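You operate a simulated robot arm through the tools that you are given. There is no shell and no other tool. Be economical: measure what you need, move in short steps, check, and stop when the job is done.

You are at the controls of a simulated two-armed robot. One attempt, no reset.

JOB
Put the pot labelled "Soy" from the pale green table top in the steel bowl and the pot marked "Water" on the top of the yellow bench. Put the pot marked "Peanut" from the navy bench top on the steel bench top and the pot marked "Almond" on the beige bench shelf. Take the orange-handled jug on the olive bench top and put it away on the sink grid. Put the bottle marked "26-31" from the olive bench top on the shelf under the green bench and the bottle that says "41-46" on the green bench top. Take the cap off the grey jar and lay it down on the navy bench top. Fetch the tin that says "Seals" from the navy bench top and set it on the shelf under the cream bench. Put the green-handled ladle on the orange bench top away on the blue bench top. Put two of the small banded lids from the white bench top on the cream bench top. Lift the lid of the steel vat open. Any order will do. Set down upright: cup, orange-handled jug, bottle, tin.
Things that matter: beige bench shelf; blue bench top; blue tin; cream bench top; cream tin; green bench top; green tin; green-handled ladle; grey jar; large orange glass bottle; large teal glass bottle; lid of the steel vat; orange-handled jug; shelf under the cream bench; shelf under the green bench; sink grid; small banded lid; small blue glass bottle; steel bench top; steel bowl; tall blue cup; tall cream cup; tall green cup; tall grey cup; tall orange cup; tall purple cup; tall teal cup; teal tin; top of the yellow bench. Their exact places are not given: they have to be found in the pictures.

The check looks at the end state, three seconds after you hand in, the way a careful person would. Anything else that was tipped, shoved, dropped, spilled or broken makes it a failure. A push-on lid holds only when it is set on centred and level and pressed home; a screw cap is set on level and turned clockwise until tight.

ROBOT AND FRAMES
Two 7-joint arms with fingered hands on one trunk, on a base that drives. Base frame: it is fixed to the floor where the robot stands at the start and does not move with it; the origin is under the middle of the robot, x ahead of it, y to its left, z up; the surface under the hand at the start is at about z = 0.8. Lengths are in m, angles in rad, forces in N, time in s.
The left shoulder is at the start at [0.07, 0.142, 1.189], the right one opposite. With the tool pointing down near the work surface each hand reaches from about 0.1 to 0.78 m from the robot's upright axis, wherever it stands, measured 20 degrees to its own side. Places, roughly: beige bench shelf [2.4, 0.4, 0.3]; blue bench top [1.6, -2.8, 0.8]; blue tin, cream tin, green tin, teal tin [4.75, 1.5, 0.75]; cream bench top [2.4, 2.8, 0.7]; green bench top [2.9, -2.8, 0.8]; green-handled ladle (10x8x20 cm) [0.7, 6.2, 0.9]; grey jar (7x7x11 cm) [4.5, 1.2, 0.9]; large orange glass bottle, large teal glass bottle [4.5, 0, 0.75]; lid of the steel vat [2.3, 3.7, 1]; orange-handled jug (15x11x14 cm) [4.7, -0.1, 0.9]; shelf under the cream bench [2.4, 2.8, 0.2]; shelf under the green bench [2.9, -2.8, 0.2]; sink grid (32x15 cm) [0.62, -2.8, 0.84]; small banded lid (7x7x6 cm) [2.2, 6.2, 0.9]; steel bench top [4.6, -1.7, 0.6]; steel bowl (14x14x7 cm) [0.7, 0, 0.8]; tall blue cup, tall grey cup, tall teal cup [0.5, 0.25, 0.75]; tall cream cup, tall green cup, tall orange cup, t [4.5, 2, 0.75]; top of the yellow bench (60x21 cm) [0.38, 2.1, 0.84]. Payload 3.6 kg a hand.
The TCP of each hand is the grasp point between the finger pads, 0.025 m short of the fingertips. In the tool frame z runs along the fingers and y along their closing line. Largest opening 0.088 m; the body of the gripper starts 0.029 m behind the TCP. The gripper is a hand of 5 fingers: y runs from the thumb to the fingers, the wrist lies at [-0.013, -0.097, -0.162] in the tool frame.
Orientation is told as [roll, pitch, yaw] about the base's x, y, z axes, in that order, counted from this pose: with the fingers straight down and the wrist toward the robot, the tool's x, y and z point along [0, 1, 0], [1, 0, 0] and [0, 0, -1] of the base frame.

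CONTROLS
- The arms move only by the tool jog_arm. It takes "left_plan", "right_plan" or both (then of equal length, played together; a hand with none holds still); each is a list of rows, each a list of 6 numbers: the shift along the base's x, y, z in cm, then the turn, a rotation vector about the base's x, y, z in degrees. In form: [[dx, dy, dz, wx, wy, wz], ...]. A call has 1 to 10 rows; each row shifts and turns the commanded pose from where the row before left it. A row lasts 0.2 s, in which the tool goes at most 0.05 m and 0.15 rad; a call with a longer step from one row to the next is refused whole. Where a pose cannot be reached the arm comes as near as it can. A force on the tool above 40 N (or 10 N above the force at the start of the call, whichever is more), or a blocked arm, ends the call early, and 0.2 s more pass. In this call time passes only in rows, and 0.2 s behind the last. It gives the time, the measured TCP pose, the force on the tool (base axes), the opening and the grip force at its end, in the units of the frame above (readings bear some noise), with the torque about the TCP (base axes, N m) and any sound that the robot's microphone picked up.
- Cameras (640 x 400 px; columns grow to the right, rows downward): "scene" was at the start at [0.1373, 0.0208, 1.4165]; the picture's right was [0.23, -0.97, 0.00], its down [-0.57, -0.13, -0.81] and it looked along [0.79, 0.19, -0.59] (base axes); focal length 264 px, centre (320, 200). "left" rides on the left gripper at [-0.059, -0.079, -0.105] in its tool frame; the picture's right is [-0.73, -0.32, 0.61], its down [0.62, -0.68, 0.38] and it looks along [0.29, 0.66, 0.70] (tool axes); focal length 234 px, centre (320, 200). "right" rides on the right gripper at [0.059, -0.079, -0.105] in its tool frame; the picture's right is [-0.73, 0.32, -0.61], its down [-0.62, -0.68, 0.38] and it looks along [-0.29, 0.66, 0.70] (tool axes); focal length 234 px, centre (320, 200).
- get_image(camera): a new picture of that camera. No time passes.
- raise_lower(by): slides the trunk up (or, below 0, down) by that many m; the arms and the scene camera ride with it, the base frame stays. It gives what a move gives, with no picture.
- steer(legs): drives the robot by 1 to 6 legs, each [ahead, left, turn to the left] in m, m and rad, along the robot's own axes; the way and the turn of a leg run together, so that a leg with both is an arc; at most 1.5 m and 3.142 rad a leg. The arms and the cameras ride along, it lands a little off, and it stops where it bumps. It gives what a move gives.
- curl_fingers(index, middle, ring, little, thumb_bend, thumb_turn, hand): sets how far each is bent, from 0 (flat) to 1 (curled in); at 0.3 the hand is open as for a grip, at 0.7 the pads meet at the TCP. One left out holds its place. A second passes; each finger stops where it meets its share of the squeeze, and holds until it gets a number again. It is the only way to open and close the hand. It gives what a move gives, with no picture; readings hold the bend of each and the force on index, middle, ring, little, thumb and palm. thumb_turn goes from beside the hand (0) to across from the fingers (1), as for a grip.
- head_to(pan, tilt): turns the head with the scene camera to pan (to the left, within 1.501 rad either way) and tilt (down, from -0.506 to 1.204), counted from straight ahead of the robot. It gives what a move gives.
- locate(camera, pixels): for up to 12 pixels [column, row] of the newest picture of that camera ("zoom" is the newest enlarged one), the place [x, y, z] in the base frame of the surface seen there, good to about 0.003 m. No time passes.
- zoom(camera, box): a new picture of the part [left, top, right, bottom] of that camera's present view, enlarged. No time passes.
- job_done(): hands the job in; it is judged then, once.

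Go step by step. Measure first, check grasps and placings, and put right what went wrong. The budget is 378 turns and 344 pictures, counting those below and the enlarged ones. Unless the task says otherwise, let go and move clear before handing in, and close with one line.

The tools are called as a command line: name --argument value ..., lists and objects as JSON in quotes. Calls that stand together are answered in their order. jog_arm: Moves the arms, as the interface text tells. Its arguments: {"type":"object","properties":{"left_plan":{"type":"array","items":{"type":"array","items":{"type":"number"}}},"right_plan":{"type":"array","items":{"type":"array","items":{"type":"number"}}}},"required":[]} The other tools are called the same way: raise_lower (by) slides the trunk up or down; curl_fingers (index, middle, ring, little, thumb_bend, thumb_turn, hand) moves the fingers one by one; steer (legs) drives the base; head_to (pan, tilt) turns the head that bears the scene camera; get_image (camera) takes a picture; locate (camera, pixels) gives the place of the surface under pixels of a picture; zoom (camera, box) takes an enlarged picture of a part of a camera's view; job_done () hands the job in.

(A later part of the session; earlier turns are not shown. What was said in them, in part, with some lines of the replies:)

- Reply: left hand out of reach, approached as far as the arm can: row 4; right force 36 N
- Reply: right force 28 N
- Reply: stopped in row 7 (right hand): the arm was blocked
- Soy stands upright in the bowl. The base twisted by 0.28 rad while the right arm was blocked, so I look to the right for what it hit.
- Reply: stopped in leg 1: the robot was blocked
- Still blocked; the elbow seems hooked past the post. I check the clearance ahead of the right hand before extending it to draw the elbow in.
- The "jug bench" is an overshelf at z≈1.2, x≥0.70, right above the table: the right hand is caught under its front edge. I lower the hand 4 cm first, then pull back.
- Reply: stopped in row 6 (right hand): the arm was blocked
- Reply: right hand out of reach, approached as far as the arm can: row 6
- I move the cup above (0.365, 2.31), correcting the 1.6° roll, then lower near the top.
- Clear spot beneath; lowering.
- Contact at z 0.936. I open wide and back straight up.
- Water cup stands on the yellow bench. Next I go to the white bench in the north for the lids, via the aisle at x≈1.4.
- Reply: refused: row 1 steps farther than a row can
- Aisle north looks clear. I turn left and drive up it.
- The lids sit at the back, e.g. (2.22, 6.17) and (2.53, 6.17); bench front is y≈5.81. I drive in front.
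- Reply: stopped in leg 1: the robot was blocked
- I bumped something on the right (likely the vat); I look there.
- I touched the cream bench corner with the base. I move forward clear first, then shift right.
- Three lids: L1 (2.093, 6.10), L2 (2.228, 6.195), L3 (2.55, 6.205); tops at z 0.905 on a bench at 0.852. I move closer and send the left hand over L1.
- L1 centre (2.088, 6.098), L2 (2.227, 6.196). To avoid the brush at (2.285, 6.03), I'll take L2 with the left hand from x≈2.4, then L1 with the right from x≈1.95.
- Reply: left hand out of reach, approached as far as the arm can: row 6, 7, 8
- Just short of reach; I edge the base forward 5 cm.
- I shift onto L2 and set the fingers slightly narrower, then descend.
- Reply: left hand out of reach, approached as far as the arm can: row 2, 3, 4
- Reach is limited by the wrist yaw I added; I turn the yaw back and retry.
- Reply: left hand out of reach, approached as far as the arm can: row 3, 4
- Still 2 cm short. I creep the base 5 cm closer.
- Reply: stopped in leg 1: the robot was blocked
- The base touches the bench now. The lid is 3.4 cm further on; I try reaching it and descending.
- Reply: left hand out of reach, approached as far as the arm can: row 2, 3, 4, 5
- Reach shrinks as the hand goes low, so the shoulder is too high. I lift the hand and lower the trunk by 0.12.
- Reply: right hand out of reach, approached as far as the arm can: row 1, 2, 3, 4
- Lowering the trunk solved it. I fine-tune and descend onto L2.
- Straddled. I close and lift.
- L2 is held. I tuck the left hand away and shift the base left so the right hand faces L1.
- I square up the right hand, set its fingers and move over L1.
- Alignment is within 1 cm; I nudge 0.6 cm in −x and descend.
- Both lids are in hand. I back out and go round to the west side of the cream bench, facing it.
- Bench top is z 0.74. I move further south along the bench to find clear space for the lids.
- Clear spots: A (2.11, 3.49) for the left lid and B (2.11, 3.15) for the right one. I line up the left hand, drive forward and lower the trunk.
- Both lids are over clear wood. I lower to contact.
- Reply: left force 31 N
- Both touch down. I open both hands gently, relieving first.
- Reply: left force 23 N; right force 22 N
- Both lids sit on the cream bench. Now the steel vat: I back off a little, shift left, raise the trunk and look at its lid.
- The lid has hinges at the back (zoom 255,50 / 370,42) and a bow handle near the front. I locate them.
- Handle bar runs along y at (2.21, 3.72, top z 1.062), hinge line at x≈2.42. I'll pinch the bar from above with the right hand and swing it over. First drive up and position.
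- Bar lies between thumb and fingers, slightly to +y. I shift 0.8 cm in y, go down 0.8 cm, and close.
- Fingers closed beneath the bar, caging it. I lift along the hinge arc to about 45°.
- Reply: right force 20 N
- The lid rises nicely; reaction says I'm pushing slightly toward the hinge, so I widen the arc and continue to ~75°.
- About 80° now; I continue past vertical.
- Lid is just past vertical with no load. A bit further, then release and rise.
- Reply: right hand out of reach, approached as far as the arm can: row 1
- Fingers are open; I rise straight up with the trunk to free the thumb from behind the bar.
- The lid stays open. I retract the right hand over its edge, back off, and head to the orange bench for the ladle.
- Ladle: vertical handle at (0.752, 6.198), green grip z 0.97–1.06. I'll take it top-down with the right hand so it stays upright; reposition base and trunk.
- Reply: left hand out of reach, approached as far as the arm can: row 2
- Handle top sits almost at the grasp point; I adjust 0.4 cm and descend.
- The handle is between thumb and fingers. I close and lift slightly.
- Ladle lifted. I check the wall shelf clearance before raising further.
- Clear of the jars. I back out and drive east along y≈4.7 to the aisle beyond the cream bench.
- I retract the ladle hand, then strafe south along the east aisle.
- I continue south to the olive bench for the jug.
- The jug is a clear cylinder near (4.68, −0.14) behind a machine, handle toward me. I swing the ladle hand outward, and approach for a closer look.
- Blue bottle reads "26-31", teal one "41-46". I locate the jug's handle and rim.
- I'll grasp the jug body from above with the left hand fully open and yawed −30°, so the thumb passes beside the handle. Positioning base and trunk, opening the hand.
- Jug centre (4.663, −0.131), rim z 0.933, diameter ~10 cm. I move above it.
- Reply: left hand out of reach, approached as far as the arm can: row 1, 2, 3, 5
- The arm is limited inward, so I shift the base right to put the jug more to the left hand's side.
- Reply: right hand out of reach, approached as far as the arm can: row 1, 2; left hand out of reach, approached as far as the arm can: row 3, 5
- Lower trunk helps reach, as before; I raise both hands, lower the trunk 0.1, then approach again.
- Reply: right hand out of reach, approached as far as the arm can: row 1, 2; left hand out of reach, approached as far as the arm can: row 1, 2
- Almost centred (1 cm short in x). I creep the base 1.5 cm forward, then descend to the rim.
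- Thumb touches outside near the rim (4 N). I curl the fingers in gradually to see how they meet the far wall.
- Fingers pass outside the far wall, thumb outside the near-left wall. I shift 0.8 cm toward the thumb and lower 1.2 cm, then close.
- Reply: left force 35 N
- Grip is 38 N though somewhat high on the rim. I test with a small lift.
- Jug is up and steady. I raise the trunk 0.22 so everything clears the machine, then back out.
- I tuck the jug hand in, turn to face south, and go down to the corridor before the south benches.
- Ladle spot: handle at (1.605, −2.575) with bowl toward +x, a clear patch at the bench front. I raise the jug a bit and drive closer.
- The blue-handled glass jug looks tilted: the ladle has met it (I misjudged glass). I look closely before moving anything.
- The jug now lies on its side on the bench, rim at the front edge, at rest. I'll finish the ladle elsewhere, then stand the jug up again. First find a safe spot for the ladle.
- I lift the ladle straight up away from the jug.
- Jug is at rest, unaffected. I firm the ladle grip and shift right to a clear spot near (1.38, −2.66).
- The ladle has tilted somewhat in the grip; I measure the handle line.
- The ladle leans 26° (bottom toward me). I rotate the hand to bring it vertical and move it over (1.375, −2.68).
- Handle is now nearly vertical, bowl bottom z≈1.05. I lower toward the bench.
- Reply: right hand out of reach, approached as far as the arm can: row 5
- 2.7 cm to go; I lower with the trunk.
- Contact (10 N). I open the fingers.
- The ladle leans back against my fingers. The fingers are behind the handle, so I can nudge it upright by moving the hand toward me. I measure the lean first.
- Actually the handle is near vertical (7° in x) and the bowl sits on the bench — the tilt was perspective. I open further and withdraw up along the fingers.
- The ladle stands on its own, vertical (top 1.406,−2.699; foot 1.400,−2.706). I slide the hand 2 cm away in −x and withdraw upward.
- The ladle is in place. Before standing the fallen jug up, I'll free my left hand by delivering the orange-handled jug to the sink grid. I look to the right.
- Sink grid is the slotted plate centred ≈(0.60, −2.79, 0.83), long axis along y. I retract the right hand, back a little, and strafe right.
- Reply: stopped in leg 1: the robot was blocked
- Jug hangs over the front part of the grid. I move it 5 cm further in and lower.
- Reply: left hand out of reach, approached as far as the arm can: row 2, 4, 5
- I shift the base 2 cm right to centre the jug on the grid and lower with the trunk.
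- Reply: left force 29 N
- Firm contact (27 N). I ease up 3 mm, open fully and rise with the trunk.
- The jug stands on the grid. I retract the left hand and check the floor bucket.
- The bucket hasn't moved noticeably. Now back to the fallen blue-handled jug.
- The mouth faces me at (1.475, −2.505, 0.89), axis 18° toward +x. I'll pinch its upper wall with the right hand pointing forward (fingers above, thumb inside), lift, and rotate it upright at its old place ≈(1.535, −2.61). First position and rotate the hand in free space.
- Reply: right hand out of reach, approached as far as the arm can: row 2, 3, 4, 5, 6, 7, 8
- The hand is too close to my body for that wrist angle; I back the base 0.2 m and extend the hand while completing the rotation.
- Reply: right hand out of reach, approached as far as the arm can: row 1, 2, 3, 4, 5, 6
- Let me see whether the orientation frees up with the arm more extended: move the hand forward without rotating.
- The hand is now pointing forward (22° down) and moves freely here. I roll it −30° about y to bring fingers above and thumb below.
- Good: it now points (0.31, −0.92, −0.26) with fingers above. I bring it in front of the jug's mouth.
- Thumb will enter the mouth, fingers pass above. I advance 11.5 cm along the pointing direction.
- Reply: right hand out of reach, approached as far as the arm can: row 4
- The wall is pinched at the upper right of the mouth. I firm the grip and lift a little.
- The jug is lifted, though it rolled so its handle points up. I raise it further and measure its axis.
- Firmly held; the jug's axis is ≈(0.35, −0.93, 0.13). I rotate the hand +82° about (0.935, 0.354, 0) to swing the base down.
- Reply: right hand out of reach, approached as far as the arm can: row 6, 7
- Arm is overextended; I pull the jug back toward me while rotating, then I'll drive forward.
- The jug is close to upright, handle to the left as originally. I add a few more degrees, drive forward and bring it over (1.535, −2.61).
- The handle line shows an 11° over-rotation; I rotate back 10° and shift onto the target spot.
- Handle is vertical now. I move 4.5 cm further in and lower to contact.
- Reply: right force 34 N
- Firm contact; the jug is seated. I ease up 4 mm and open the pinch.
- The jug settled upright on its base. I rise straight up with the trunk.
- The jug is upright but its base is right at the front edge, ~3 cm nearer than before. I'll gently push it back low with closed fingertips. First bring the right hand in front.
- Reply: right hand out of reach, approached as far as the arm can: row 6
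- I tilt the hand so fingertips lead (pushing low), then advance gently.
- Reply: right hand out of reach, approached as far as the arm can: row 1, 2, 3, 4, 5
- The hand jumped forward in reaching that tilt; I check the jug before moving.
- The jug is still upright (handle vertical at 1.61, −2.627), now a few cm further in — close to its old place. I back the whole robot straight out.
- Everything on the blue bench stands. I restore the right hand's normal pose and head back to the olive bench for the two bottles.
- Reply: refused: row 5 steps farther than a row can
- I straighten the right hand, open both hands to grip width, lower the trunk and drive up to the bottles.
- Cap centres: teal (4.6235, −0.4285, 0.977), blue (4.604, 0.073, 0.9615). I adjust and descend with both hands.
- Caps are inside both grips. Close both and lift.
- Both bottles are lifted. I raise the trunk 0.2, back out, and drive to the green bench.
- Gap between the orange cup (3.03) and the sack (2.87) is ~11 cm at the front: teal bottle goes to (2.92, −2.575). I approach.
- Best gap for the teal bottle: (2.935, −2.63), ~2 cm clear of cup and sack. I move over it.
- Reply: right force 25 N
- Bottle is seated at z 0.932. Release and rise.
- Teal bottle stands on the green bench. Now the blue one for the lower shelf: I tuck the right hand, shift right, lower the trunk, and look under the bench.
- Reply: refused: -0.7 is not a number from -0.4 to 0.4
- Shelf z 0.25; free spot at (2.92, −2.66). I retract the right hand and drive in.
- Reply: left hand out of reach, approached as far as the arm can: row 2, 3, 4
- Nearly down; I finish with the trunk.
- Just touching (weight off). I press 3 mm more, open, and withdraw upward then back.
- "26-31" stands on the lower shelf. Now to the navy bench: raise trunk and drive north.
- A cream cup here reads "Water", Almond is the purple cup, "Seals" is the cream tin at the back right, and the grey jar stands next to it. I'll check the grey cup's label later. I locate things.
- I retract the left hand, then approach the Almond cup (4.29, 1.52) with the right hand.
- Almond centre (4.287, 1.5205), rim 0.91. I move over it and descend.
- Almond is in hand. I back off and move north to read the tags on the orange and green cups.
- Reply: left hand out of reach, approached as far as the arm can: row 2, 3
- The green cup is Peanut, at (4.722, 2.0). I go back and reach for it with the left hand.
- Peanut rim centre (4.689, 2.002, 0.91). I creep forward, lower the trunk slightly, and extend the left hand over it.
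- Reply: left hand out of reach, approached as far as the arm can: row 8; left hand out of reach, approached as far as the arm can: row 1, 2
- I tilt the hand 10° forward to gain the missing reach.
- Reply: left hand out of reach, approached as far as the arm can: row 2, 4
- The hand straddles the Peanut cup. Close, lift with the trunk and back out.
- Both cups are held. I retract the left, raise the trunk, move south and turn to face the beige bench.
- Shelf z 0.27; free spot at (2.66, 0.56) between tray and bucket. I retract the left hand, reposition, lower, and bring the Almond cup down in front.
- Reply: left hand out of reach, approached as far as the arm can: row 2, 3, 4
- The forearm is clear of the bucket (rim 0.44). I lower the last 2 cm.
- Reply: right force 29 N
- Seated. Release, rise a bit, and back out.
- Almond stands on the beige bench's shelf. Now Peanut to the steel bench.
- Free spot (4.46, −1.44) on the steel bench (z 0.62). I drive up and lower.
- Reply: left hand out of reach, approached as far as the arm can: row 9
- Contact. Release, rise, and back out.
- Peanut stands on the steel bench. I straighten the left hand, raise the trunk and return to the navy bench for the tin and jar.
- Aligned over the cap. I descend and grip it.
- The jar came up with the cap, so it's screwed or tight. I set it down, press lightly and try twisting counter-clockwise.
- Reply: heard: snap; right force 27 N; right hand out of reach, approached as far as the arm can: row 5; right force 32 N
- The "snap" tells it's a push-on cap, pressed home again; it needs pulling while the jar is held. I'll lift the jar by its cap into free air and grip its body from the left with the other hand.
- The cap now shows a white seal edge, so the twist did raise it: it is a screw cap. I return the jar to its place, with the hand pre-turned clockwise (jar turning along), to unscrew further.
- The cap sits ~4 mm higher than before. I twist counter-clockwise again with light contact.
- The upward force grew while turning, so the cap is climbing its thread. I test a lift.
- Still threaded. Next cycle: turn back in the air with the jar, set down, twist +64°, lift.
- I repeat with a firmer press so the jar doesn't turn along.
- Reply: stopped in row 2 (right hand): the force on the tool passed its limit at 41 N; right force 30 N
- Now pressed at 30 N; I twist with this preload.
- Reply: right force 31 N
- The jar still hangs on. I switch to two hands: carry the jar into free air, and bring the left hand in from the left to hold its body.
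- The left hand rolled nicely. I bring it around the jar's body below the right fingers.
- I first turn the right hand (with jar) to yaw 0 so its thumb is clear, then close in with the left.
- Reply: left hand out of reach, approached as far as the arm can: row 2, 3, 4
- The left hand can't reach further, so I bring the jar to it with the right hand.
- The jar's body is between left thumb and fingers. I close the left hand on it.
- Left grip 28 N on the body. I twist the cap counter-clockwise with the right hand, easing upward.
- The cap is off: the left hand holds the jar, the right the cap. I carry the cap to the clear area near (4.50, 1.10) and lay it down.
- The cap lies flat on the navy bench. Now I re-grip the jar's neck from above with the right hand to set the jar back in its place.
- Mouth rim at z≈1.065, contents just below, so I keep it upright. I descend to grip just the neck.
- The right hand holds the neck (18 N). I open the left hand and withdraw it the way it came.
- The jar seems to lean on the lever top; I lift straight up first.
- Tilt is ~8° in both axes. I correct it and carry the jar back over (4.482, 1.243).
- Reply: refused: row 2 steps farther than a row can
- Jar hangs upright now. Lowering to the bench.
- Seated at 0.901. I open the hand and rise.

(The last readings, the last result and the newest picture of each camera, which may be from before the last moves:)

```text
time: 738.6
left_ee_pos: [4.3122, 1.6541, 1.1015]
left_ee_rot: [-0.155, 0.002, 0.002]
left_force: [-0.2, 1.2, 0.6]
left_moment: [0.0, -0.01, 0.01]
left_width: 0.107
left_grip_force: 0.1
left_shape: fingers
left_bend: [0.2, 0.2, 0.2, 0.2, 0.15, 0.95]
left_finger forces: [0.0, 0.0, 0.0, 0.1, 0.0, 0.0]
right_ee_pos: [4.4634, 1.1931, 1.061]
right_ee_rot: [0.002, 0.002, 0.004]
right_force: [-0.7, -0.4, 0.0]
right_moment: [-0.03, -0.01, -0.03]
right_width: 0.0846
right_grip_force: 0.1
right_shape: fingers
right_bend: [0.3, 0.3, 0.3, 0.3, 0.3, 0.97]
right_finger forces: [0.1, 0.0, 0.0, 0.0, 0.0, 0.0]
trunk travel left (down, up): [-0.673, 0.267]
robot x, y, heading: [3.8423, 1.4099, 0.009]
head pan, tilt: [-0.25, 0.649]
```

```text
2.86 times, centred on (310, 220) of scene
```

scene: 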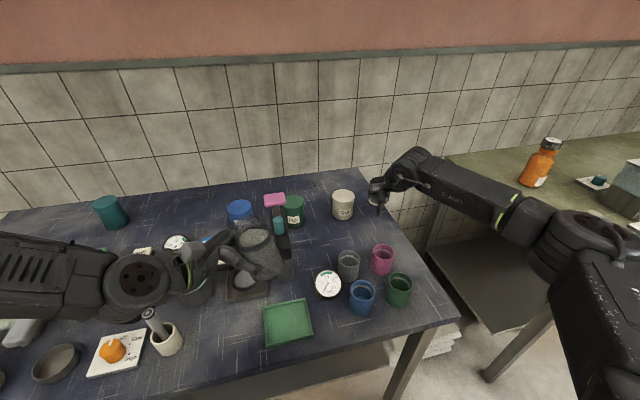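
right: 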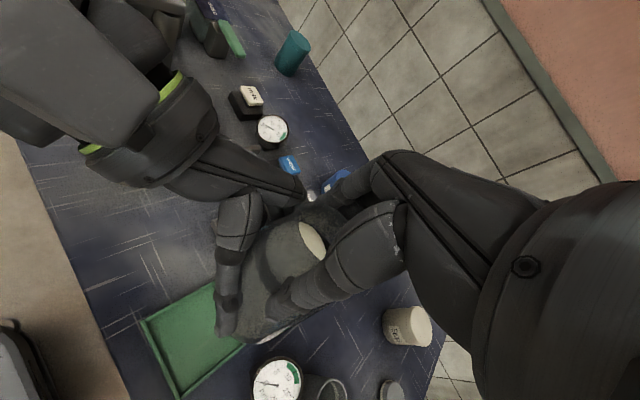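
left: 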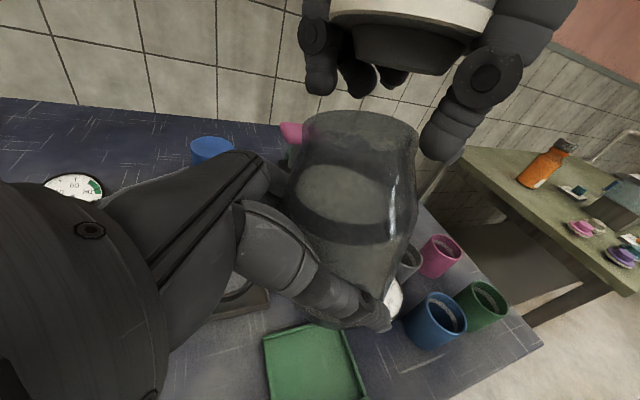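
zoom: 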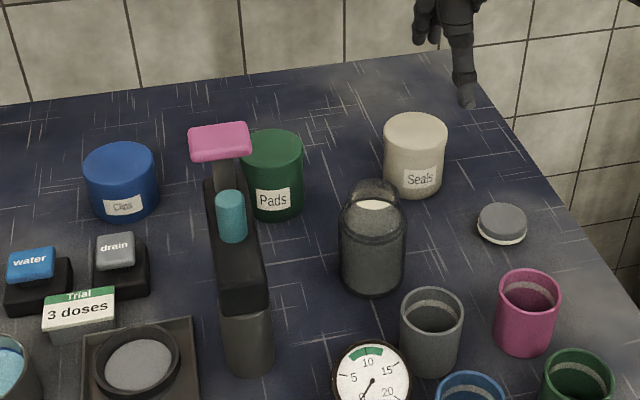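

Jar stands open in its place; cap lies on the bench. Now the Seals tin at (4.60, 1.163) with the right hand.

jog_arm --left_plan '[[-2, 2, 2, 4, 0, 0], [-2, 2, 2, 4.7, 0, 0], [-3, 0, 0, 0, 0, 0]]'

steer --legs '[[0.09, 0, 0]]'

raise_lower --by -0.07

jog_arm --right_plan '[[1.5, -1, 0, 0, 0, 0], [1.5, -1, 0, 0, 0, 0], [1.6, -0.9, 0, 0, 0, 0], [0, 0, 0, 0, 0, 0]]'

get_image --camera "right"

```text
time: 739.4
left_ee_pos: [4.2415, 1.6947, 1.1434]
left_ee_rot: [-0.003, -0.002, 0.002]
left_force: [0.5, 0.0, 0.7]
left_moment: [0.0, -0.02, -0.01]
left_width: 0.107
left_grip_force: 0.1
left_shape: fingers
left_bend: [0.2, 0.2, 0.2, 0.2, 0.15, 0.95]
left_finger forces: [0.1, 0.0, 0.0, 0.0, 0.1, 0.1]
right_ee_pos: [4.4625, 1.1932, 1.0621]
right_ee_rot: [0.003, 0.0, 0.007]
right_force: [-0.6, 0.0, 1.5]
right_moment: [0.0, 0.01, 0.03]
right_width: 0.0846
right_grip_force: 0.0
right_shape: fingers
right_bend: [0.3, 0.3, 0.3, 0.3, 0.3, 0.97]
right_finger forces: [0.1, 0.1, 0.1, 0.0, 0.0, 0.0]
trunk travel left (down, up): [-0.673, 0.267]
robot x, y, heading: [3.8414, 1.4116, 0.005]
head pan, tilt: [-0.25, 0.649]
```

```text
time: 740.5
left_ee_pos: [4.3325, 1.6944, 1.1434]
left_ee_rot: [-0.001, 0.0, 0.002]
left_force: [0.4, 0.6, 0.1]
left_moment: [0.01, 0.01, 0.0]
left_width: 0.1071
left_grip_force: 0.0
left_shape: fingers
left_bend: [0.2, 0.2, 0.2, 0.2, 0.15, 0.95]
left_finger forces: [0.1, 0.1, 0.0, 0.1, 0.0, 0.1]
right_ee_pos: [4.5549, 1.1923, 1.0623]
right_ee_rot: [0.002, -0.001, 0.007]
right_force: [0.1, -0.5, 0.3]
right_moment: [0.0, -0.02, 0.02]
right_width: 0.0848
right_grip_force: 0.1
right_shape: fingers
right_bend: [0.3, 0.3, 0.3, 0.3, 0.3, 0.97]
right_finger forces: [0.1, 0.0, 0.0, 0.0, 0.1, 0.0]
trunk travel left (down, up): [-0.673, 0.267]
robot x, y, heading: [3.9311, 1.4095, 0.01]
head pan, tilt: [-0.25, 0.649]
```

```text
time: 741.6
left_ee_pos: [4.3331, 1.6948, 1.0739]
left_ee_rot: [-0.001, -0.001, 0.005]
left_force: [0.2, 1.1, -0.4]
left_moment: [-0.03, -0.05, 0.01]
left_width: 0.1072
left_grip_force: 0.0
left_shape: fingers
left_bend: [0.2, 0.2, 0.2, 0.2, 0.15, 0.95]
left_finger forces: [0.1, 0.0, 0.0, 0.0, 0.0, 0.0]
right_ee_pos: [4.5552, 1.1933, 0.9902]
right_ee_rot: [0.005, 0.0, 0.007]
right_force: [-0.7, -0.4, 0.2]
right_moment: [-0.01, 0.02, 0.02]
right_width: 0.0848
right_grip_force: 0.0
right_shape: fingers
right_bend: [0.3, 0.3, 0.3, 0.3, 0.3, 0.97]
right_finger forces: [0.1, 0.1, 0.0, 0.0, 0.1, 0.1]
trunk travel left (down, up): [-0.603, 0.337]
robot x, y, heading: [3.9313, 1.4123, 0.01]
head pan, tilt: [-0.25, 0.649]
```

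```text
time: 742.6
left_ee_pos: [4.3333, 1.6945, 1.0757]
left_ee_rot: [-0.002, 0.001, 0.004]
left_force: [-0.9, 0.2, 0.3]
left_moment: [0.0, -0.01, 0.01]
left_width: 0.1075
left_grip_force: 0.0
left_shape: fingers
left_bend: [0.2, 0.2, 0.2, 0.2, 0.15, 0.95]
left_finger forces: [0.0, 0.0, 0.1, 0.0, 0.0, 0.0]
right_ee_pos: [4.6024, 1.1636, 0.9918]
right_ee_rot: [0.003, -0.001, 0.007]
right_force: [0.3, -0.4, 0.6]
right_moment: [0.03, -0.01, 0.02]
right_width: 0.0845
right_grip_force: 0.0
right_shape: fingers
right_bend: [0.3, 0.3, 0.3, 0.3, 0.3, 0.97]
right_finger forces: [0.0, 0.0, 0.1, 0.0, 0.0, 0.0]
trunk travel left (down, up): [-0.603, 0.337]
robot x, y, heading: [3.9354, 1.4104, 0.012]
head pan, tilt: [-0.25, 0.649]
```

```text
42 pictures are left
```

right: 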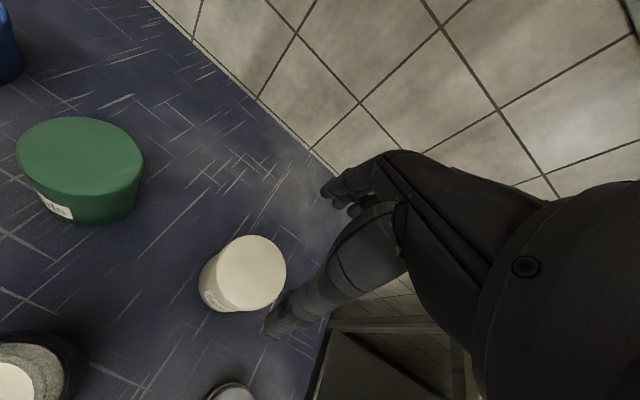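

Aligned. Descend, close and lift.

jog_arm --right_plan '[[0, 0, -4, 0, 0, 0], [0, 0, -4, 0, 0, 0], [0, 0, -3.5, 0, 0, 0], [0, 0, -2.3, 0, 0, 0], [0, 0, 0, 0, 0, 0]]'

curl_fingers --hand "right" --index 0.75 --middle 0.75 --ring 0.75 --little 0.75 --thumb_bend 0.75

raise_lower --by 0.2

get_image --camera "right"

```text
time: 743.8
left_ee_pos: [4.3332, 1.6954, 1.0725]
left_ee_rot: [-0.004, 0.001, 0.004]
left_force: [0.9, 0.4, -0.3]
left_moment: [0.0, -0.02, 0.01]
left_width: 0.107
left_grip_force: 0.1
left_shape: fingers
left_bend: [0.2, 0.2, 0.2, 0.2, 0.15, 0.95]
left_finger forces: [0.0, 0.0, 0.1, 0.0, 0.0, 0.1]
right_ee_pos: [4.6012, 1.1666, 0.8558]
right_ee_rot: [0.005, -0.001, 0.006]
right_force: [2.2, 0.6, 6.6]
right_moment: [0.03, -0.1, -0.01]
right_width: 0.0879
right_grip_force: 3.2
right_shape: fingers
right_bend: [0.29, 0.3, 0.3, 0.3, 0.3, 0.97]
right_finger forces: [5.4, 0.0, 0.0, 0.0, 2.2, 0.0]
trunk travel left (down, up): [-0.603, 0.337]
robot x, y, heading: [3.9311, 1.4147, 0.007]
head pan, tilt: [-0.25, 0.649]
```

```text
time: 744.8
left_ee_pos: [4.3326, 1.6952, 1.0729]
left_ee_rot: [-0.003, 0.001, 0.004]
left_force: [0.6, 0.7, 0.2]
left_moment: [-0.01, 0.01, -0.02]
left_width: 0.1069
left_grip_force: 0.0
left_shape: fingers
left_bend: [0.2, 0.2, 0.2, 0.2, 0.15, 0.95]
left_finger forces: [0.1, 0.0, 0.0, 0.1, 0.1, 0.1]
right_ee_pos: [4.6009, 1.1669, 0.8548]
right_ee_rot: [0.004, -0.002, 0.008]
right_force: [2.4, 0.8, 9.1]
right_moment: [-0.01, -0.45, 0.1]
right_width: 0.0576
right_grip_force: 36.3
right_shape: fingers
right_bend: [0.72, 0.45, 0.49, 0.72, 0.59, 0.91]
right_finger forces: [12.7, 7.1, 7.5, 8.4, 36.7, 0.0]
trunk travel left (down, up): [-0.603, 0.337]
robot x, y, heading: [3.9299, 1.4123, 0.011]
head pan, tilt: [-0.25, 0.649]
```

```text
time: 747.0
left_ee_pos: [4.3335, 1.6936, 1.2731]
left_ee_rot: [-0.002, 0.001, 0.004]
left_force: [0.5, 0.6, -0.1]
left_moment: [0.02, -0.02, -0.01]
left_width: 0.1074
left_grip_force: 0.1
left_shape: fingers
left_bend: [0.2, 0.2, 0.2, 0.2, 0.15, 0.95]
left_finger forces: [0.1, 0.0, 0.0, 0.0, 0.1, 0.0]
right_ee_pos: [4.6031, 1.1659, 1.0539]
right_ee_rot: [0.003, 0.002, 0.007]
right_force: [-0.1, 0.7, -2.6]
right_moment: [0.04, -0.04, -0.02]
right_width: 0.0572
right_grip_force: 35.0
right_shape: fingers
right_bend: [0.73, 0.46, 0.5, 0.72, 0.59, 0.9]
right_finger forces: [11.1, 7.0, 7.5, 8.4, 35.9, 0.1]
trunk travel left (down, up): [-0.803, 0.137]
robot x, y, heading: [3.9314, 1.4088, 0.007]
head pan, tilt: [-0.25, 0.649]
```

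```text
41 pictures are left
```

right: 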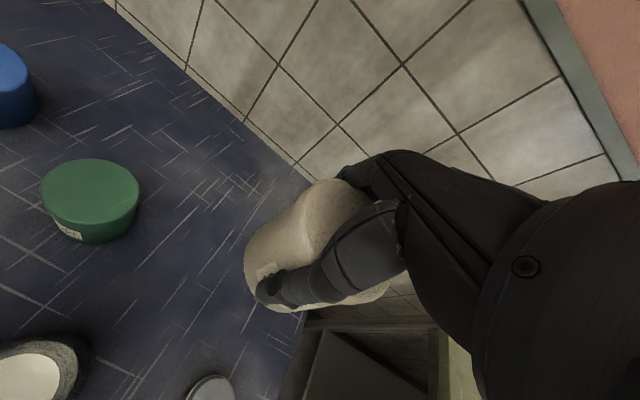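

Tin held. I back out, go north and turn to face the cream bench's east side.

steer --legs '[[-0.5, 0, 0]]'

jog_arm --right_plan '[[-4, 0, 1, 0, 0, 0], [-4, 0, 1, 0, 0, 0], [-4, 0, 1, 0, 0, 0], [-4, 0, 1, 0, 0, 0], [-3, 0, 0, 0, 0, 0]]'

steer --legs '[[0, 1.2, 0], [0, 0, 1.57], [0, 0, 1.57]]'

raise_lower --by -0.35

raise_lower --by -0.25

head_to --pan 0.0 --tilt 0.5

get_image --camera "scene"

```text
time: 749.9
left_ee_pos: [3.8338, 1.6911, 1.2732]
left_ee_rot: [-0.002, 0.001, 0.007]
left_force: [0.6, -0.1, 0.1]
left_moment: [0.05, 0.0, 0.01]
left_width: 0.1069
left_grip_force: 0.0
left_shape: fingers
left_bend: [0.2, 0.2, 0.2, 0.2, 0.15, 0.95]
left_finger forces: [0.1, 0.0, 0.0, 0.0, 0.1, 0.0]
right_ee_pos: [4.1047, 1.1626, 1.0533]
right_ee_rot: [0.002, 0.003, 0.01]
right_force: [-0.7, -0.1, -2.2]
right_moment: [-0.03, 0.03, 0.01]
right_width: 0.0573
right_grip_force: 35.0
right_shape: fingers
right_bend: [0.73, 0.46, 0.5, 0.72, 0.59, 0.9]
right_finger forces: [11.2, 6.9, 7.6, 8.4, 35.7, 0.0]
trunk travel left (down, up): [-0.803, 0.137]
robot x, y, heading: [3.4307, 1.4095, 0.016]
head pan, tilt: [-0.25, 0.649]
```

```text
time: 751.1
left_ee_pos: [3.831, 1.6903, 1.2742]
left_ee_rot: [-0.002, 0.0, 0.005]
left_force: [-0.6, 0.5, -0.7]
left_moment: [-0.03, 0.01, 0.01]
left_width: 0.1071
left_grip_force: 0.0
left_shape: fingers
left_bend: [0.2, 0.2, 0.2, 0.2, 0.15, 0.95]
left_finger forces: [0.1, 0.0, 0.1, 0.1, 0.0, 0.1]
right_ee_pos: [3.911, 1.1632, 1.0933]
right_ee_rot: [0.004, -0.001, 0.01]
right_force: [-0.1, 0.3, -1.7]
right_moment: [0.01, -0.02, 0.01]
right_width: 0.057
right_grip_force: 35.0
right_shape: fingers
right_bend: [0.73, 0.46, 0.5, 0.72, 0.59, 0.9]
right_finger forces: [11.3, 6.9, 7.7, 8.2, 35.5, 0.1]
trunk travel left (down, up): [-0.803, 0.137]
robot x, y, heading: [3.4321, 1.4105, 0.014]
head pan, tilt: [-0.25, 0.649]
```

```text
time: 764.8
left_ee_pos: [3.0122, 2.3454, 1.2727]
left_ee_rot: [-0.001, 0.001, 3.108]
left_force: [-0.5, 0.5, 0.0]
left_moment: [0.0, -0.01, 0.04]
left_width: 0.1069
left_grip_force: 0.0
left_shape: fingers
left_bend: [0.2, 0.2, 0.2, 0.2, 0.15, 0.95]
left_finger forces: [0.1, 0.0, 0.0, 0.0, 0.1, 0.0]
right_ee_pos: [2.9523, 2.8761, 1.092]
right_ee_rot: [0.003, -0.001, 3.11]
right_force: [-0.4, 1.7, -3.1]
right_moment: [-0.03, 0.0, 0.03]
right_width: 0.056
right_grip_force: 31.9
right_shape: fingers
right_bend: [0.73, 0.46, 0.5, 0.73, 0.59, 0.9]
right_finger forces: [10.2, 6.4, 7.6, 8.1, 31.4, 0.1]
trunk travel left (down, up): [-0.803, 0.137]
robot x, y, heading: [3.4223, 2.6109, 3.111]
head pan, tilt: [-0.25, 0.649]
```

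```text
time: 768.2
left_ee_pos: [3.0118, 2.3464, 0.9226]
left_ee_rot: [-0.001, 0.001, 3.107]
left_force: [0.0, -0.7, 0.1]
left_moment: [-0.02, 0.0, 0.04]
left_width: 0.1071
left_grip_force: 0.0
left_shape: fingers
left_bend: [0.2, 0.2, 0.2, 0.2, 0.15, 0.95]
left_finger forces: [0.0, 0.0, 0.1, 0.0, 0.0, 0.0]
right_ee_pos: [2.952, 2.8765, 0.7414]
right_ee_rot: [0.004, 0.001, 3.109]
right_force: [0.1, -0.1, -2.0]
right_moment: [0.01, 0.02, -0.02]
right_width: 0.056
right_grip_force: 31.9
right_shape: fingers
right_bend: [0.73, 0.46, 0.5, 0.73, 0.6, 0.9]
right_finger forces: [10.2, 6.5, 7.5, 8.1, 31.3, 0.0]
trunk travel left (down, up): [-0.453, 0.487]
robot x, y, heading: [3.4264, 2.61, 3.112]
head pan, tilt: [-0.25, 0.649]
```

```text
time: 770.8
left_ee_pos: [3.0125, 2.3453, 0.6732]
left_ee_rot: [-0.001, 0.001, 3.108]
left_force: [-0.5, -0.3, 0.3]
left_moment: [0.0, 0.01, 0.01]
left_width: 0.1069
left_grip_force: 0.0
left_shape: fingers
left_bend: [0.2, 0.2, 0.2, 0.2, 0.15, 0.95]
left_finger forces: [0.0, 0.0, 0.0, 0.1, 0.0, 0.0]
right_ee_pos: [2.9541, 2.8762, 0.4914]
right_ee_rot: [0.004, 0.0, 3.111]
right_force: [0.6, 0.7, -1.9]
right_moment: [-0.03, -0.03, -0.03]
right_width: 0.0562
right_grip_force: 31.4
right_shape: fingers
right_bend: [0.73, 0.46, 0.5, 0.73, 0.6, 0.9]
right_finger forces: [10.2, 6.5, 7.4, 8.1, 31.3, 0.1]
trunk travel left (down, up): [-0.203, 0.737]
robot x, y, heading: [3.4205, 2.6084, 3.112]
head pan, tilt: [-0.25, 0.649]
```

```text
time: 771.5
left_ee_pos: [3.011, 2.3461, 0.6737]
left_ee_rot: [-0.002, 0.002, 3.107]
left_force: [-0.5, -0.2, 0.3]
left_moment: [0.01, -0.01, -0.01]
left_width: 0.1074
left_grip_force: 0.1
left_shape: fingers
left_bend: [0.2, 0.2, 0.2, 0.2, 0.15, 0.95]
left_finger forces: [0.0, 0.0, 0.0, 0.0, 0.0, 0.0]
right_ee_pos: [2.9537, 2.8749, 0.4922]
right_ee_rot: [0.003, 0.0, 3.11]
right_force: [0.2, 0.4, -2.8]
right_moment: [0.0, 0.02, 0.01]
right_width: 0.0559
right_grip_force: 31.5
right_shape: fingers
right_bend: [0.73, 0.46, 0.5, 0.73, 0.6, 0.9]
right_finger forces: [10.2, 6.5, 7.5, 8.1, 31.4, 0.0]
trunk travel left (down, up): [-0.203, 0.737]
robot x, y, heading: [3.425, 2.6146, 3.111]
head pan, tilt: [0.0, 0.499]
```

```text
40 pictures are left
```

scene: 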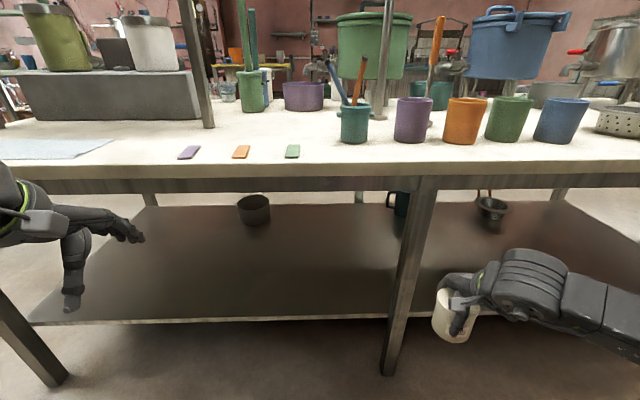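

locate --camera "scene" --pixels '[[480, 260], [450, 270], [340, 290], [340, 315], [410, 280], [420, 190], [380, 290]]'

```text
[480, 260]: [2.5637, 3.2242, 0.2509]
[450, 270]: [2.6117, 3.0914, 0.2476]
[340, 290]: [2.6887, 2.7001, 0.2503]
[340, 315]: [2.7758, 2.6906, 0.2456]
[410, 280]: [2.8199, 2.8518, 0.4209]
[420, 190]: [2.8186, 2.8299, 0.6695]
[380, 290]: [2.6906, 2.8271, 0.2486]
```

Shelf z 0.25 is clear at (2.66, 2.70). I line up, lower and slide the tin in.

steer --legs '[[0.08, 0.12, 0.03]]'

raise_lower --by -0.11

jog_arm --right_plan '[[0, -2.5, 0, 0, 0, 0], [-4, -2, 0, 0, 0, 0], [-4.5, -1, 0, 0, 0, 0], [-4.5, 0, 0, 0, 0, 0], [-4.5, 0, 0, 0, 0, 0], [-4, 0, 0, 0, 0, 0], [0, 0, 0, 0, 0, 0]]'

get_image --camera "scene"

```text
time: 772.9
left_ee_pos: [2.9372, 2.217, 0.6742]
left_ee_rot: [-0.002, 0.0, 3.133]
left_force: [-0.4, 0.3, -0.4]
left_moment: [-0.02, 0.0, 0.0]
left_width: 0.107
left_grip_force: 0.1
left_shape: fingers
left_bend: [0.2, 0.2, 0.2, 0.2, 0.15, 0.95]
left_finger forces: [0.1, 0.0, 0.0, 0.0, 0.1, 0.1]
right_ee_pos: [2.8645, 2.7452, 0.4935]
right_ee_rot: [0.003, 0.0, 3.136]
right_force: [-0.1, 0.7, -2.9]
right_moment: [0.0, 0.01, 0.0]
right_width: 0.056
right_grip_force: 32.2
right_shape: fingers
right_bend: [0.73, 0.46, 0.5, 0.73, 0.6, 0.9]
right_finger forces: [10.3, 6.5, 7.5, 8.0, 31.2, 0.0]
trunk travel left (down, up): [-0.203, 0.737]
robot x, y, heading: [3.3393, 2.4895, 3.146]
head pan, tilt: [0.0, 0.499]
```

```text
time: 774.3
left_ee_pos: [2.9382, 2.2164, 0.5623]
left_ee_rot: [0.0, 0.0, 3.133]
left_force: [-0.3, 0.0, -0.4]
left_moment: [-0.01, 0.01, 0.03]
left_width: 0.107
left_grip_force: 0.1
left_shape: fingers
left_bend: [0.2, 0.2, 0.2, 0.2, 0.15, 0.95]
left_finger forces: [0.0, 0.1, 0.0, 0.1, 0.1, 0.0]
right_ee_pos: [2.8648, 2.7442, 0.3833]
right_ee_rot: [0.004, -0.001, 3.136]
right_force: [-0.1, -0.9, -1.3]
right_moment: [0.0, 0.02, -0.01]
right_width: 0.056
right_grip_force: 32.0
right_shape: fingers
right_bend: [0.73, 0.46, 0.5, 0.73, 0.6, 0.9]
right_finger forces: [10.4, 6.6, 7.5, 8.0, 31.4, 0.0]
trunk travel left (down, up): [-0.093, 0.847]
robot x, y, heading: [3.3416, 2.4924, 3.139]
head pan, tilt: [0.0, 0.499]
```

```text
time: 775.9
left_ee_pos: [2.9381, 2.2162, 0.5636]
left_ee_rot: [-0.002, 0.001, 3.131]
left_force: [0.1, -0.2, -0.3]
left_moment: [0.0, 0.01, 0.03]
left_width: 0.1069
left_grip_force: 0.1
left_shape: fingers
left_bend: [0.2, 0.2, 0.2, 0.2, 0.15, 0.95]
left_finger forces: [0.0, 0.1, 0.0, 0.0, 0.0, 0.1]
right_ee_pos: [2.6479, 2.6898, 0.3821]
right_ee_rot: [0.003, -0.001, 3.137]
right_force: [-0.2, 0.1, -2.4]
right_moment: [0.01, 0.01, 0.01]
right_width: 0.0556
right_grip_force: 31.3
right_shape: fingers
right_bend: [0.73, 0.47, 0.51, 0.73, 0.6, 0.9]
right_finger forces: [10.3, 6.5, 7.6, 8.1, 30.9, 0.0]
trunk travel left (down, up): [-0.093, 0.847]
robot x, y, heading: [3.3393, 2.4943, 3.139]
head pan, tilt: [0.0, 0.499]
```

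```text
39 pictures are left
```

scene: 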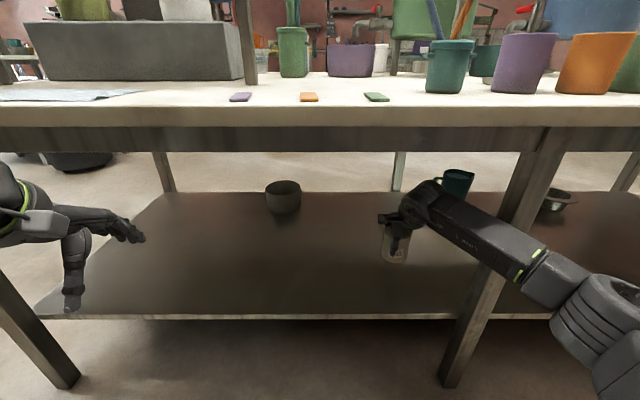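

jog_arm --right_plan '[[0, 0, -3, 0, 0, 0], [0, 0, -2.5, 0, 0, 0], [0, 0, -1.2, 0, 0, 0], [0, 0, -0.6, 0, 0, 0], [0, 0, -0.5, 0, 0, 0], [0, 0, 0, 0, 0, 0]]'

```text
time: 777.3
left_ee_pos: [2.9376, 2.2164, 0.565]
left_ee_rot: [-0.004, -0.004, 3.133]
left_force: [-0.3, 0.4, -1.2]
left_moment: [0.03, -0.02, 0.03]
left_width: 0.107
left_grip_force: 0.1
left_shape: fingers
left_bend: [0.2, 0.2, 0.2, 0.2, 0.15, 0.95]
left_finger forces: [0.0, 0.0, 0.0, 0.0, 0.0, 0.1]
right_ee_pos: [2.649, 2.6885, 0.3051]
right_ee_rot: [0.004, -0.004, 3.136]
right_force: [2.6, 1.0, 12.4]
right_moment: [0.12, 0.25, -0.04]
right_width: 0.0559
right_grip_force: 33.7
right_shape: fingers
right_bend: [0.73, 0.47, 0.51, 0.73, 0.6, 0.9]
right_finger forces: [10.3, 6.3, 8.0, 8.3, 34.2, 0.0]
trunk travel left (down, up): [-0.093, 0.847]
robot x, y, heading: [3.3412, 2.4962, 3.142]
head pan, tilt: [0.0, 0.499]
```

Seated (12 N). Release, rise and withdraw.

curl_fingers --hand "right" --index 0.2 --middle 0.25 --ring 0.25 --little 0.25 --thumb_bend 0.2

jog_arm --right_plan '[[0, 0, 1.5, 0, 0, 0], [0, 0, 3, 0, 0, 0], [0, 0, 3, 0, 0, 0], [0, 0, 2, 0, 0, 0], [4, 0, 0, 0, 0, 0], [4.5, 0, 0, 0, 0, 0], [4.5, 0, 0, 0, 0, 0], [4.5, 0, 0, 0, 0, 0]]'

get_image --camera "scene"

```text
time: 778.3
left_ee_pos: [2.9363, 2.2163, 0.5637]
left_ee_rot: [-0.003, 0.001, 3.133]
left_force: [0.0, -0.2, 0.2]
left_moment: [0.02, -0.04, 0.0]
left_width: 0.1071
left_grip_force: 0.0
left_shape: fingers
left_bend: [0.2, 0.2, 0.2, 0.2, 0.15, 0.95]
left_finger forces: [0.1, 0.0, 0.0, 0.0, 0.1, 0.0]
right_ee_pos: [2.6495, 2.6888, 0.3018]
right_ee_rot: [0.002, 0.002, 3.137]
right_force: [0.6, -2.3, 2.3]
right_moment: [0.02, -0.09, -0.07]
right_width: 0.1037
right_grip_force: 1.7
right_shape: fingers
right_bend: [0.2, 0.25, 0.25, 0.25, 0.2, 0.97]
right_finger forces: [0.1, 0.0, 0.0, 0.0, 3.1, 0.0]
trunk travel left (down, up): [-0.093, 0.847]
robot x, y, heading: [3.3425, 2.4923, 3.142]
head pan, tilt: [0.0, 0.499]
```

```text
time: 780.1
left_ee_pos: [2.9374, 2.2163, 0.5635]
left_ee_rot: [-0.001, 0.002, 3.133]
left_force: [-0.4, 0.1, 0.0]
left_moment: [0.01, 0.0, 0.03]
left_width: 0.1071
left_grip_force: 0.1
left_shape: fingers
left_bend: [0.2, 0.2, 0.2, 0.2, 0.15, 0.95]
left_finger forces: [0.1, 0.0, 0.1, 0.0, 0.0, 0.0]
right_ee_pos: [2.8246, 2.6909, 0.4001]
right_ee_rot: [0.004, -0.001, 3.136]
right_force: [0.8, -0.2, -0.5]
right_moment: [0.0, 0.04, 0.0]
right_width: 0.1034
right_grip_force: 0.1
right_shape: fingers
right_bend: [0.2, 0.25, 0.25, 0.25, 0.2, 0.97]
right_finger forces: [0.0, 0.0, 0.1, 0.0, 0.1, 0.0]
trunk travel left (down, up): [-0.093, 0.847]
robot x, y, heading: [3.3413, 2.494, 3.135]
head pan, tilt: [0.0, 0.499]
```

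```text
38 pictures are left
```

scene: 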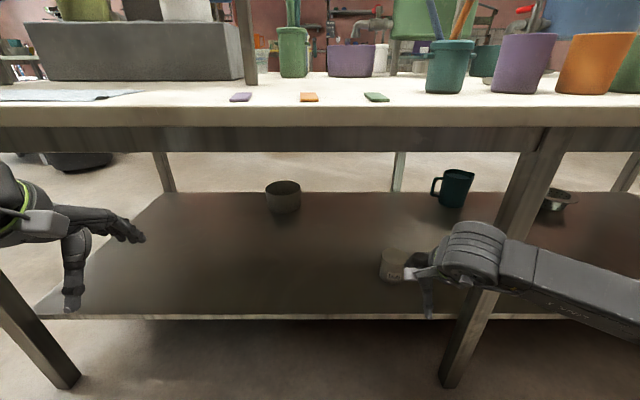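

The Seals tin stands on the cream bench's shelf. Last, I verify the grey cup's label on the yellow bench: drive around the north end and look.

steer --legs '[[-0.15, 0, 0]]'

raise_lower --by 0.4

raise_lower --by 0.3

steer --legs '[[0, -1.5, 0], [0, -0.75, 0], [1.5, 0, 0], [1.45, 0, 0]]'

head_to --pan 1.45 --tilt 0.25

get_image --camera "scene"

```text
time: 781.5
left_ee_pos: [3.0858, 2.2161, 0.5633]
left_ee_rot: [-0.003, 0.0, 3.132]
left_force: [-0.2, 0.5, -0.2]
left_moment: [0.0, 0.0, -0.02]
left_width: 0.1073
left_grip_force: 0.0
left_shape: fingers
left_bend: [0.2, 0.2, 0.2, 0.2, 0.15, 0.95]
left_finger forces: [0.0, 0.0, 0.0, 0.1, 0.0, 0.0]
right_ee_pos: [2.9742, 2.6908, 0.4001]
right_ee_rot: [0.005, 0.0, 3.137]
right_force: [1.6, 0.3, 0.3]
right_moment: [-0.04, -0.02, -0.01]
right_width: 0.1037
right_grip_force: 0.1
right_shape: fingers
right_bend: [0.2, 0.25, 0.25, 0.25, 0.2, 0.97]
right_finger forces: [0.0, 0.0, 0.1, 0.0, 0.0, 0.1]
trunk travel left (down, up): [-0.093, 0.847]
robot x, y, heading: [3.4915, 2.4954, 3.145]
head pan, tilt: [0.0, 0.499]
```

```text
time: 785.3
left_ee_pos: [3.0851, 2.2169, 0.964]
left_ee_rot: [-0.002, -0.001, 3.131]
left_force: [-1.3, -0.2, -0.1]
left_moment: [-0.03, -0.01, 0.0]
left_width: 0.107
left_grip_force: 0.1
left_shape: fingers
left_bend: [0.2, 0.2, 0.2, 0.2, 0.15, 0.95]
left_finger forces: [0.1, 0.1, 0.0, 0.1, 0.0, 0.0]
right_ee_pos: [2.9738, 2.6901, 0.8]
right_ee_rot: [0.005, -0.001, 3.138]
right_force: [-0.3, -1.1, 0.2]
right_moment: [0.01, -0.01, -0.05]
right_width: 0.1034
right_grip_force: 0.0
right_shape: fingers
right_bend: [0.2, 0.25, 0.25, 0.25, 0.2, 0.97]
right_finger forces: [0.0, 0.0, 0.0, 0.0, 0.0, 0.0]
trunk travel left (down, up): [-0.493, 0.447]
robot x, y, heading: [3.4922, 2.4932, 3.139]
head pan, tilt: [0.0, 0.499]
```

```text
time: 788.3
left_ee_pos: [3.0863, 2.216, 1.263]
left_ee_rot: [-0.003, -0.001, 3.129]
left_force: [0.1, -0.2, -0.6]
left_moment: [0.01, -0.01, -0.02]
left_width: 0.1073
left_grip_force: 0.1
left_shape: fingers
left_bend: [0.2, 0.2, 0.2, 0.2, 0.15, 0.95]
left_finger forces: [0.0, 0.0, 0.0, 0.1, 0.0, 0.0]
right_ee_pos: [2.9723, 2.6906, 1.098]
right_ee_rot: [0.004, 0.0, 3.137]
right_force: [-0.8, -0.2, 0.0]
right_moment: [0.0, 0.0, -0.01]
right_width: 0.1034
right_grip_force: 0.1
right_shape: fingers
right_bend: [0.2, 0.25, 0.25, 0.25, 0.2, 0.97]
right_finger forces: [0.1, 0.1, 0.0, 0.0, 0.0, 0.0]
trunk travel left (down, up): [-0.793, 0.147]
robot x, y, heading: [3.4959, 2.4925, 3.141]
head pan, tilt: [0.0, 0.499]
```

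```text
time: 813.4
left_ee_pos: [0.1201, 4.5228, 1.2638]
left_ee_rot: [-0.003, 0.0, 3.108]
left_force: [-0.2, 0.6, 0.8]
left_moment: [0.02, 0.0, -0.02]
left_width: 0.1072
left_grip_force: 0.0
left_shape: fingers
left_bend: [0.2, 0.2, 0.2, 0.2, 0.15, 0.95]
left_finger forces: [0.0, 0.0, 0.0, 0.0, 0.1, 0.0]
right_ee_pos: [0.0188, 4.9992, 1.0983]
right_ee_rot: [0.004, 0.0, 3.113]
right_force: [0.8, -0.8, -1.2]
right_moment: [-0.05, 0.01, -0.03]
right_width: 0.1038
right_grip_force: 0.1
right_shape: fingers
right_bend: [0.2, 0.25, 0.25, 0.25, 0.2, 0.97]
right_finger forces: [0.0, 0.0, 0.0, 0.1, 0.1, 0.0]
trunk travel left (down, up): [-0.793, 0.147]
robot x, y, heading: [0.5322, 4.7885, 3.117]
head pan, tilt: [0.0, 0.499]
```

```text
time: 814.9
left_ee_pos: [0.1206, 4.5221, 1.2629]
left_ee_rot: [-0.001, -0.001, 3.107]
left_force: [-0.2, -0.1, 0.5]
left_moment: [0.0, -0.02, 0.0]
left_width: 0.1071
left_grip_force: 0.0
left_shape: fingers
left_bend: [0.2, 0.2, 0.2, 0.2, 0.15, 0.95]
left_finger forces: [0.0, 0.0, 0.1, 0.1, 0.1, 0.1]
right_ee_pos: [0.0188, 4.9994, 1.0994]
right_ee_rot: [0.001, 0.0, 3.113]
right_force: [0.4, -0.1, -0.1]
right_moment: [0.01, 0.01, 0.01]
right_width: 0.1036
right_grip_force: 0.1
right_shape: fingers
right_bend: [0.2, 0.25, 0.25, 0.25, 0.2, 0.97]
right_finger forces: [0.1, 0.1, 0.0, 0.0, 0.0, 0.0]
trunk travel left (down, up): [-0.793, 0.147]
robot x, y, heading: [0.5311, 4.7851, 3.11]
head pan, tilt: [1.45, 0.25]
```

```text
37 pictures are left
```

scene: 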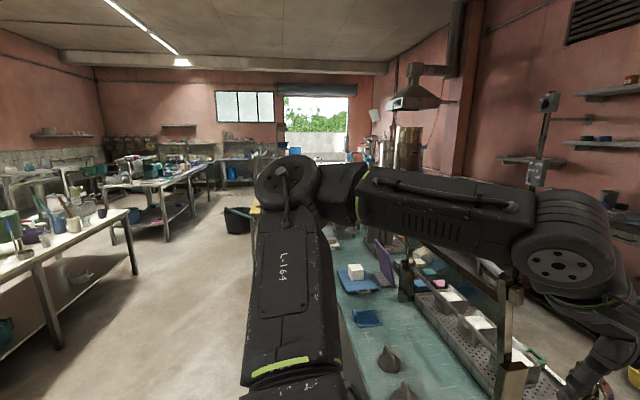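

The left arm blocks the view; I turn left so the bench is straight ahead.

steer --legs '[[0, 0, 1.5]]'

head_to --pan 0.08 --tilt 0.22

get_image --camera "scene"

```text
time: 818.9
left_ee_pos: [0.7555, 4.3524, 1.2637]
left_ee_rot: [-0.004, 0.0, -1.705]
left_force: [-0.5, 0.5, 0.6]
left_moment: [-0.01, -0.01, -0.02]
left_width: 0.1071
left_grip_force: 0.1
left_shape: fingers
left_bend: [0.2, 0.2, 0.2, 0.2, 0.15, 0.95]
left_finger forces: [0.1, 0.1, 0.1, 0.0, 0.0, 0.1]
right_ee_pos: [0.2712, 4.3016, 1.0994]
right_ee_rot: [0.004, 0.002, -1.702]
right_force: [0.0, -0.7, 0.5]
right_moment: [0.0, -0.02, 0.01]
right_width: 0.1039
right_grip_force: 0.0
right_shape: fingers
right_bend: [0.2, 0.25, 0.25, 0.25, 0.2, 0.97]
right_finger forces: [0.0, 0.1, 0.0, 0.0, 0.0, 0.0]
trunk travel left (down, up): [-0.793, 0.147]
robot x, y, heading: [0.5313, 4.788, -1.702]
head pan, tilt: [1.45, 0.25]
```

```text
time: 820.5
left_ee_pos: [0.7547, 4.3544, 1.2632]
left_ee_rot: [0.0, 0.001, -1.707]
left_force: [-0.3, 0.6, 0.1]
left_moment: [0.03, 0.01, -0.01]
left_width: 0.107
left_grip_force: 0.1
left_shape: fingers
left_bend: [0.2, 0.2, 0.2, 0.2, 0.15, 0.95]
left_finger forces: [0.1, 0.1, 0.1, 0.1, 0.1, 0.1]
right_ee_pos: [0.2719, 4.3023, 1.0996]
right_ee_rot: [0.004, -0.002, -1.704]
right_force: [-1.0, 0.5, -0.7]
right_moment: [-0.01, -0.03, -0.01]
right_width: 0.1036
right_grip_force: 0.0
right_shape: fingers
right_bend: [0.2, 0.25, 0.25, 0.25, 0.2, 0.97]
right_finger forces: [0.0, 0.0, 0.0, 0.0, 0.0, 0.0]
trunk travel left (down, up): [-0.793, 0.147]
robot x, y, heading: [0.532, 4.7882, -1.698]
head pan, tilt: [0.08, 0.22]
```

```text
36 pictures are left
```

scene: 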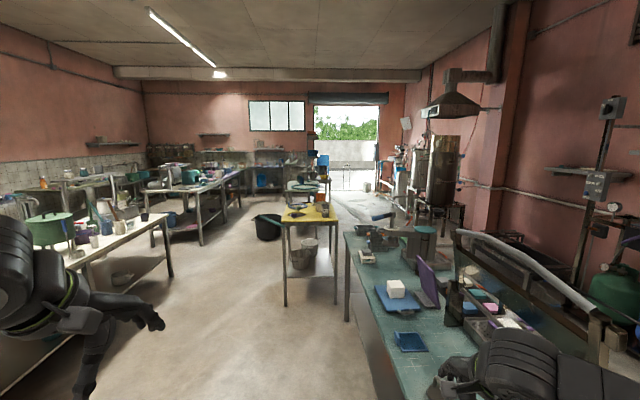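

zoom --camera "scene" --box '[285, 195, 349, 235]'

```text
10.00 times, centred on (317, 215) of scene
```

zoom: 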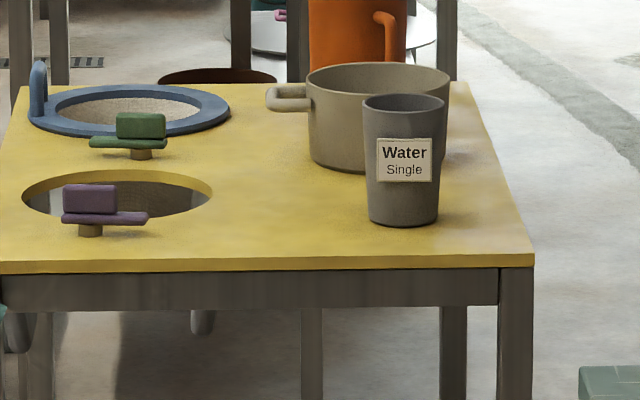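

The grey cup reads "Water" on the yellow bench. One last check of the vat lid from here.

head_to --pan 1.12 --tilt 0.2

get_image --camera "scene"

```text
time: 821.7
left_ee_pos: [0.7547, 4.3533, 1.2623]
left_ee_rot: [-0.001, 0.001, -1.706]
left_force: [-0.2, 0.3, 0.4]
left_moment: [0.02, 0.01, 0.0]
left_width: 0.1072
left_grip_force: 0.0
left_shape: fingers
left_bend: [0.2, 0.2, 0.2, 0.2, 0.15, 0.95]
left_finger forces: [0.1, 0.0, 0.0, 0.1, 0.1, 0.0]
right_ee_pos: [0.2707, 4.3015, 1.0988]
right_ee_rot: [0.005, 0.001, -1.703]
right_force: [-0.1, -0.7, -0.7]
right_moment: [0.02, 0.02, 0.0]
right_width: 0.1034
right_grip_force: 0.0
right_shape: fingers
right_bend: [0.2, 0.25, 0.25, 0.25, 0.2, 0.97]
right_finger forces: [0.1, 0.1, 0.0, 0.0, 0.0, 0.0]
trunk travel left (down, up): [-0.793, 0.147]
robot x, y, heading: [0.532, 4.7893, -1.704]
head pan, tilt: [1.121, 0.201]
```

```text
34 pictures are left
```

scene: 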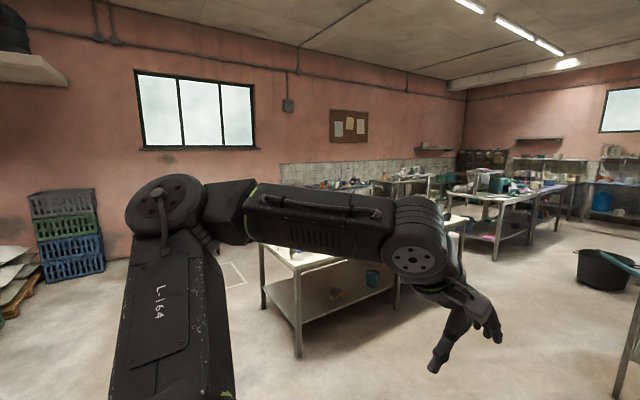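

steer --legs '[[0, 0, 1.0]]'

head_to --pan 0.1 --tilt 0.25

get_image --camera "scene"

```text
time: 824.7
left_ee_pos: [1.0189, 4.738, 1.2635]
left_ee_rot: [-0.003, 0.001, -0.713]
left_force: [0.3, 0.0, -0.3]
left_moment: [0.02, 0.0, 0.0]
left_width: 0.1071
left_grip_force: 0.1
left_shape: fingers
left_bend: [0.2, 0.2, 0.2, 0.2, 0.15, 0.95]
left_finger forces: [0.0, 0.0, 0.0, 0.0, 0.0, 0.0]
right_ee_pos: [0.7966, 4.3038, 1.0977]
right_ee_rot: [0.003, -0.001, -0.71]
right_force: [-0.4, -1.0, -0.1]
right_moment: [0.01, -0.02, 0.01]
right_width: 0.1033
right_grip_force: 0.0
right_shape: fingers
right_bend: [0.2, 0.25, 0.25, 0.25, 0.2, 0.97]
right_finger forces: [0.0, 0.0, 0.0, 0.1, 0.0, 0.0]
trunk travel left (down, up): [-0.793, 0.147]
robot x, y, heading: [0.53, 4.7902, -0.711]
head pan, tilt: [1.121, 0.201]
```

```text
time: 825.9
left_ee_pos: [1.0185, 4.7385, 1.2632]
left_ee_rot: [-0.002, 0.0, -0.713]
left_force: [0.1, -0.5, 0.2]
left_moment: [-0.03, 0.03, -0.01]
left_width: 0.1071
left_grip_force: 0.1
left_shape: fingers
left_bend: [0.2, 0.2, 0.2, 0.2, 0.15, 0.95]
left_finger forces: [0.0, 0.1, 0.0, 0.1, 0.0, 0.0]
right_ee_pos: [0.7971, 4.3038, 1.0989]
right_ee_rot: [0.003, 0.001, -0.709]
right_force: [0.1, -0.3, 0.8]
right_moment: [0.0, -0.02, -0.01]
right_width: 0.1034
right_grip_force: 0.0
right_shape: fingers
right_bend: [0.2, 0.25, 0.25, 0.25, 0.2, 0.97]
right_finger forces: [0.1, 0.0, 0.1, 0.0, 0.1, 0.0]
trunk travel left (down, up): [-0.793, 0.147]
robot x, y, heading: [0.5307, 4.79, -0.705]
head pan, tilt: [0.099, 0.25]
```

```text
33 pictures are left
```

scene: 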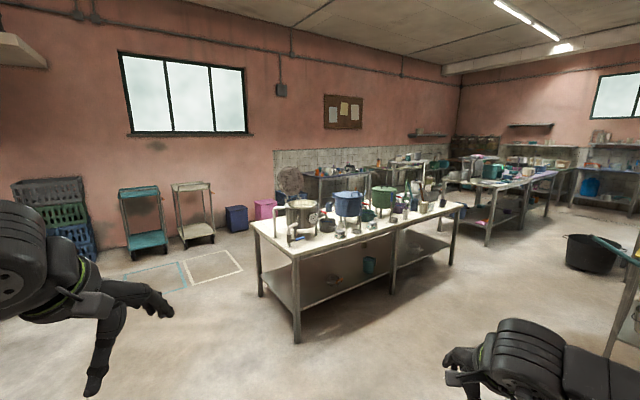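

The vat lid (293,185) stands open and both banded lids are on the cream bench; every item is in place and the hands are clear. Handing in.

job_done

```text
The job is handed in.
```

Every part of the job is done and the hands are clear, but I tipped one thing I shouldn't have. While setting the ladle down, I knocked the blue-handled glass jug on the blue bench onto its side. I stood it back up unbroken, a few centimetres from where it was. The right arm also caught on the shelf above the pale green table and the shelf beside it early on. Nothing on them looked moved.
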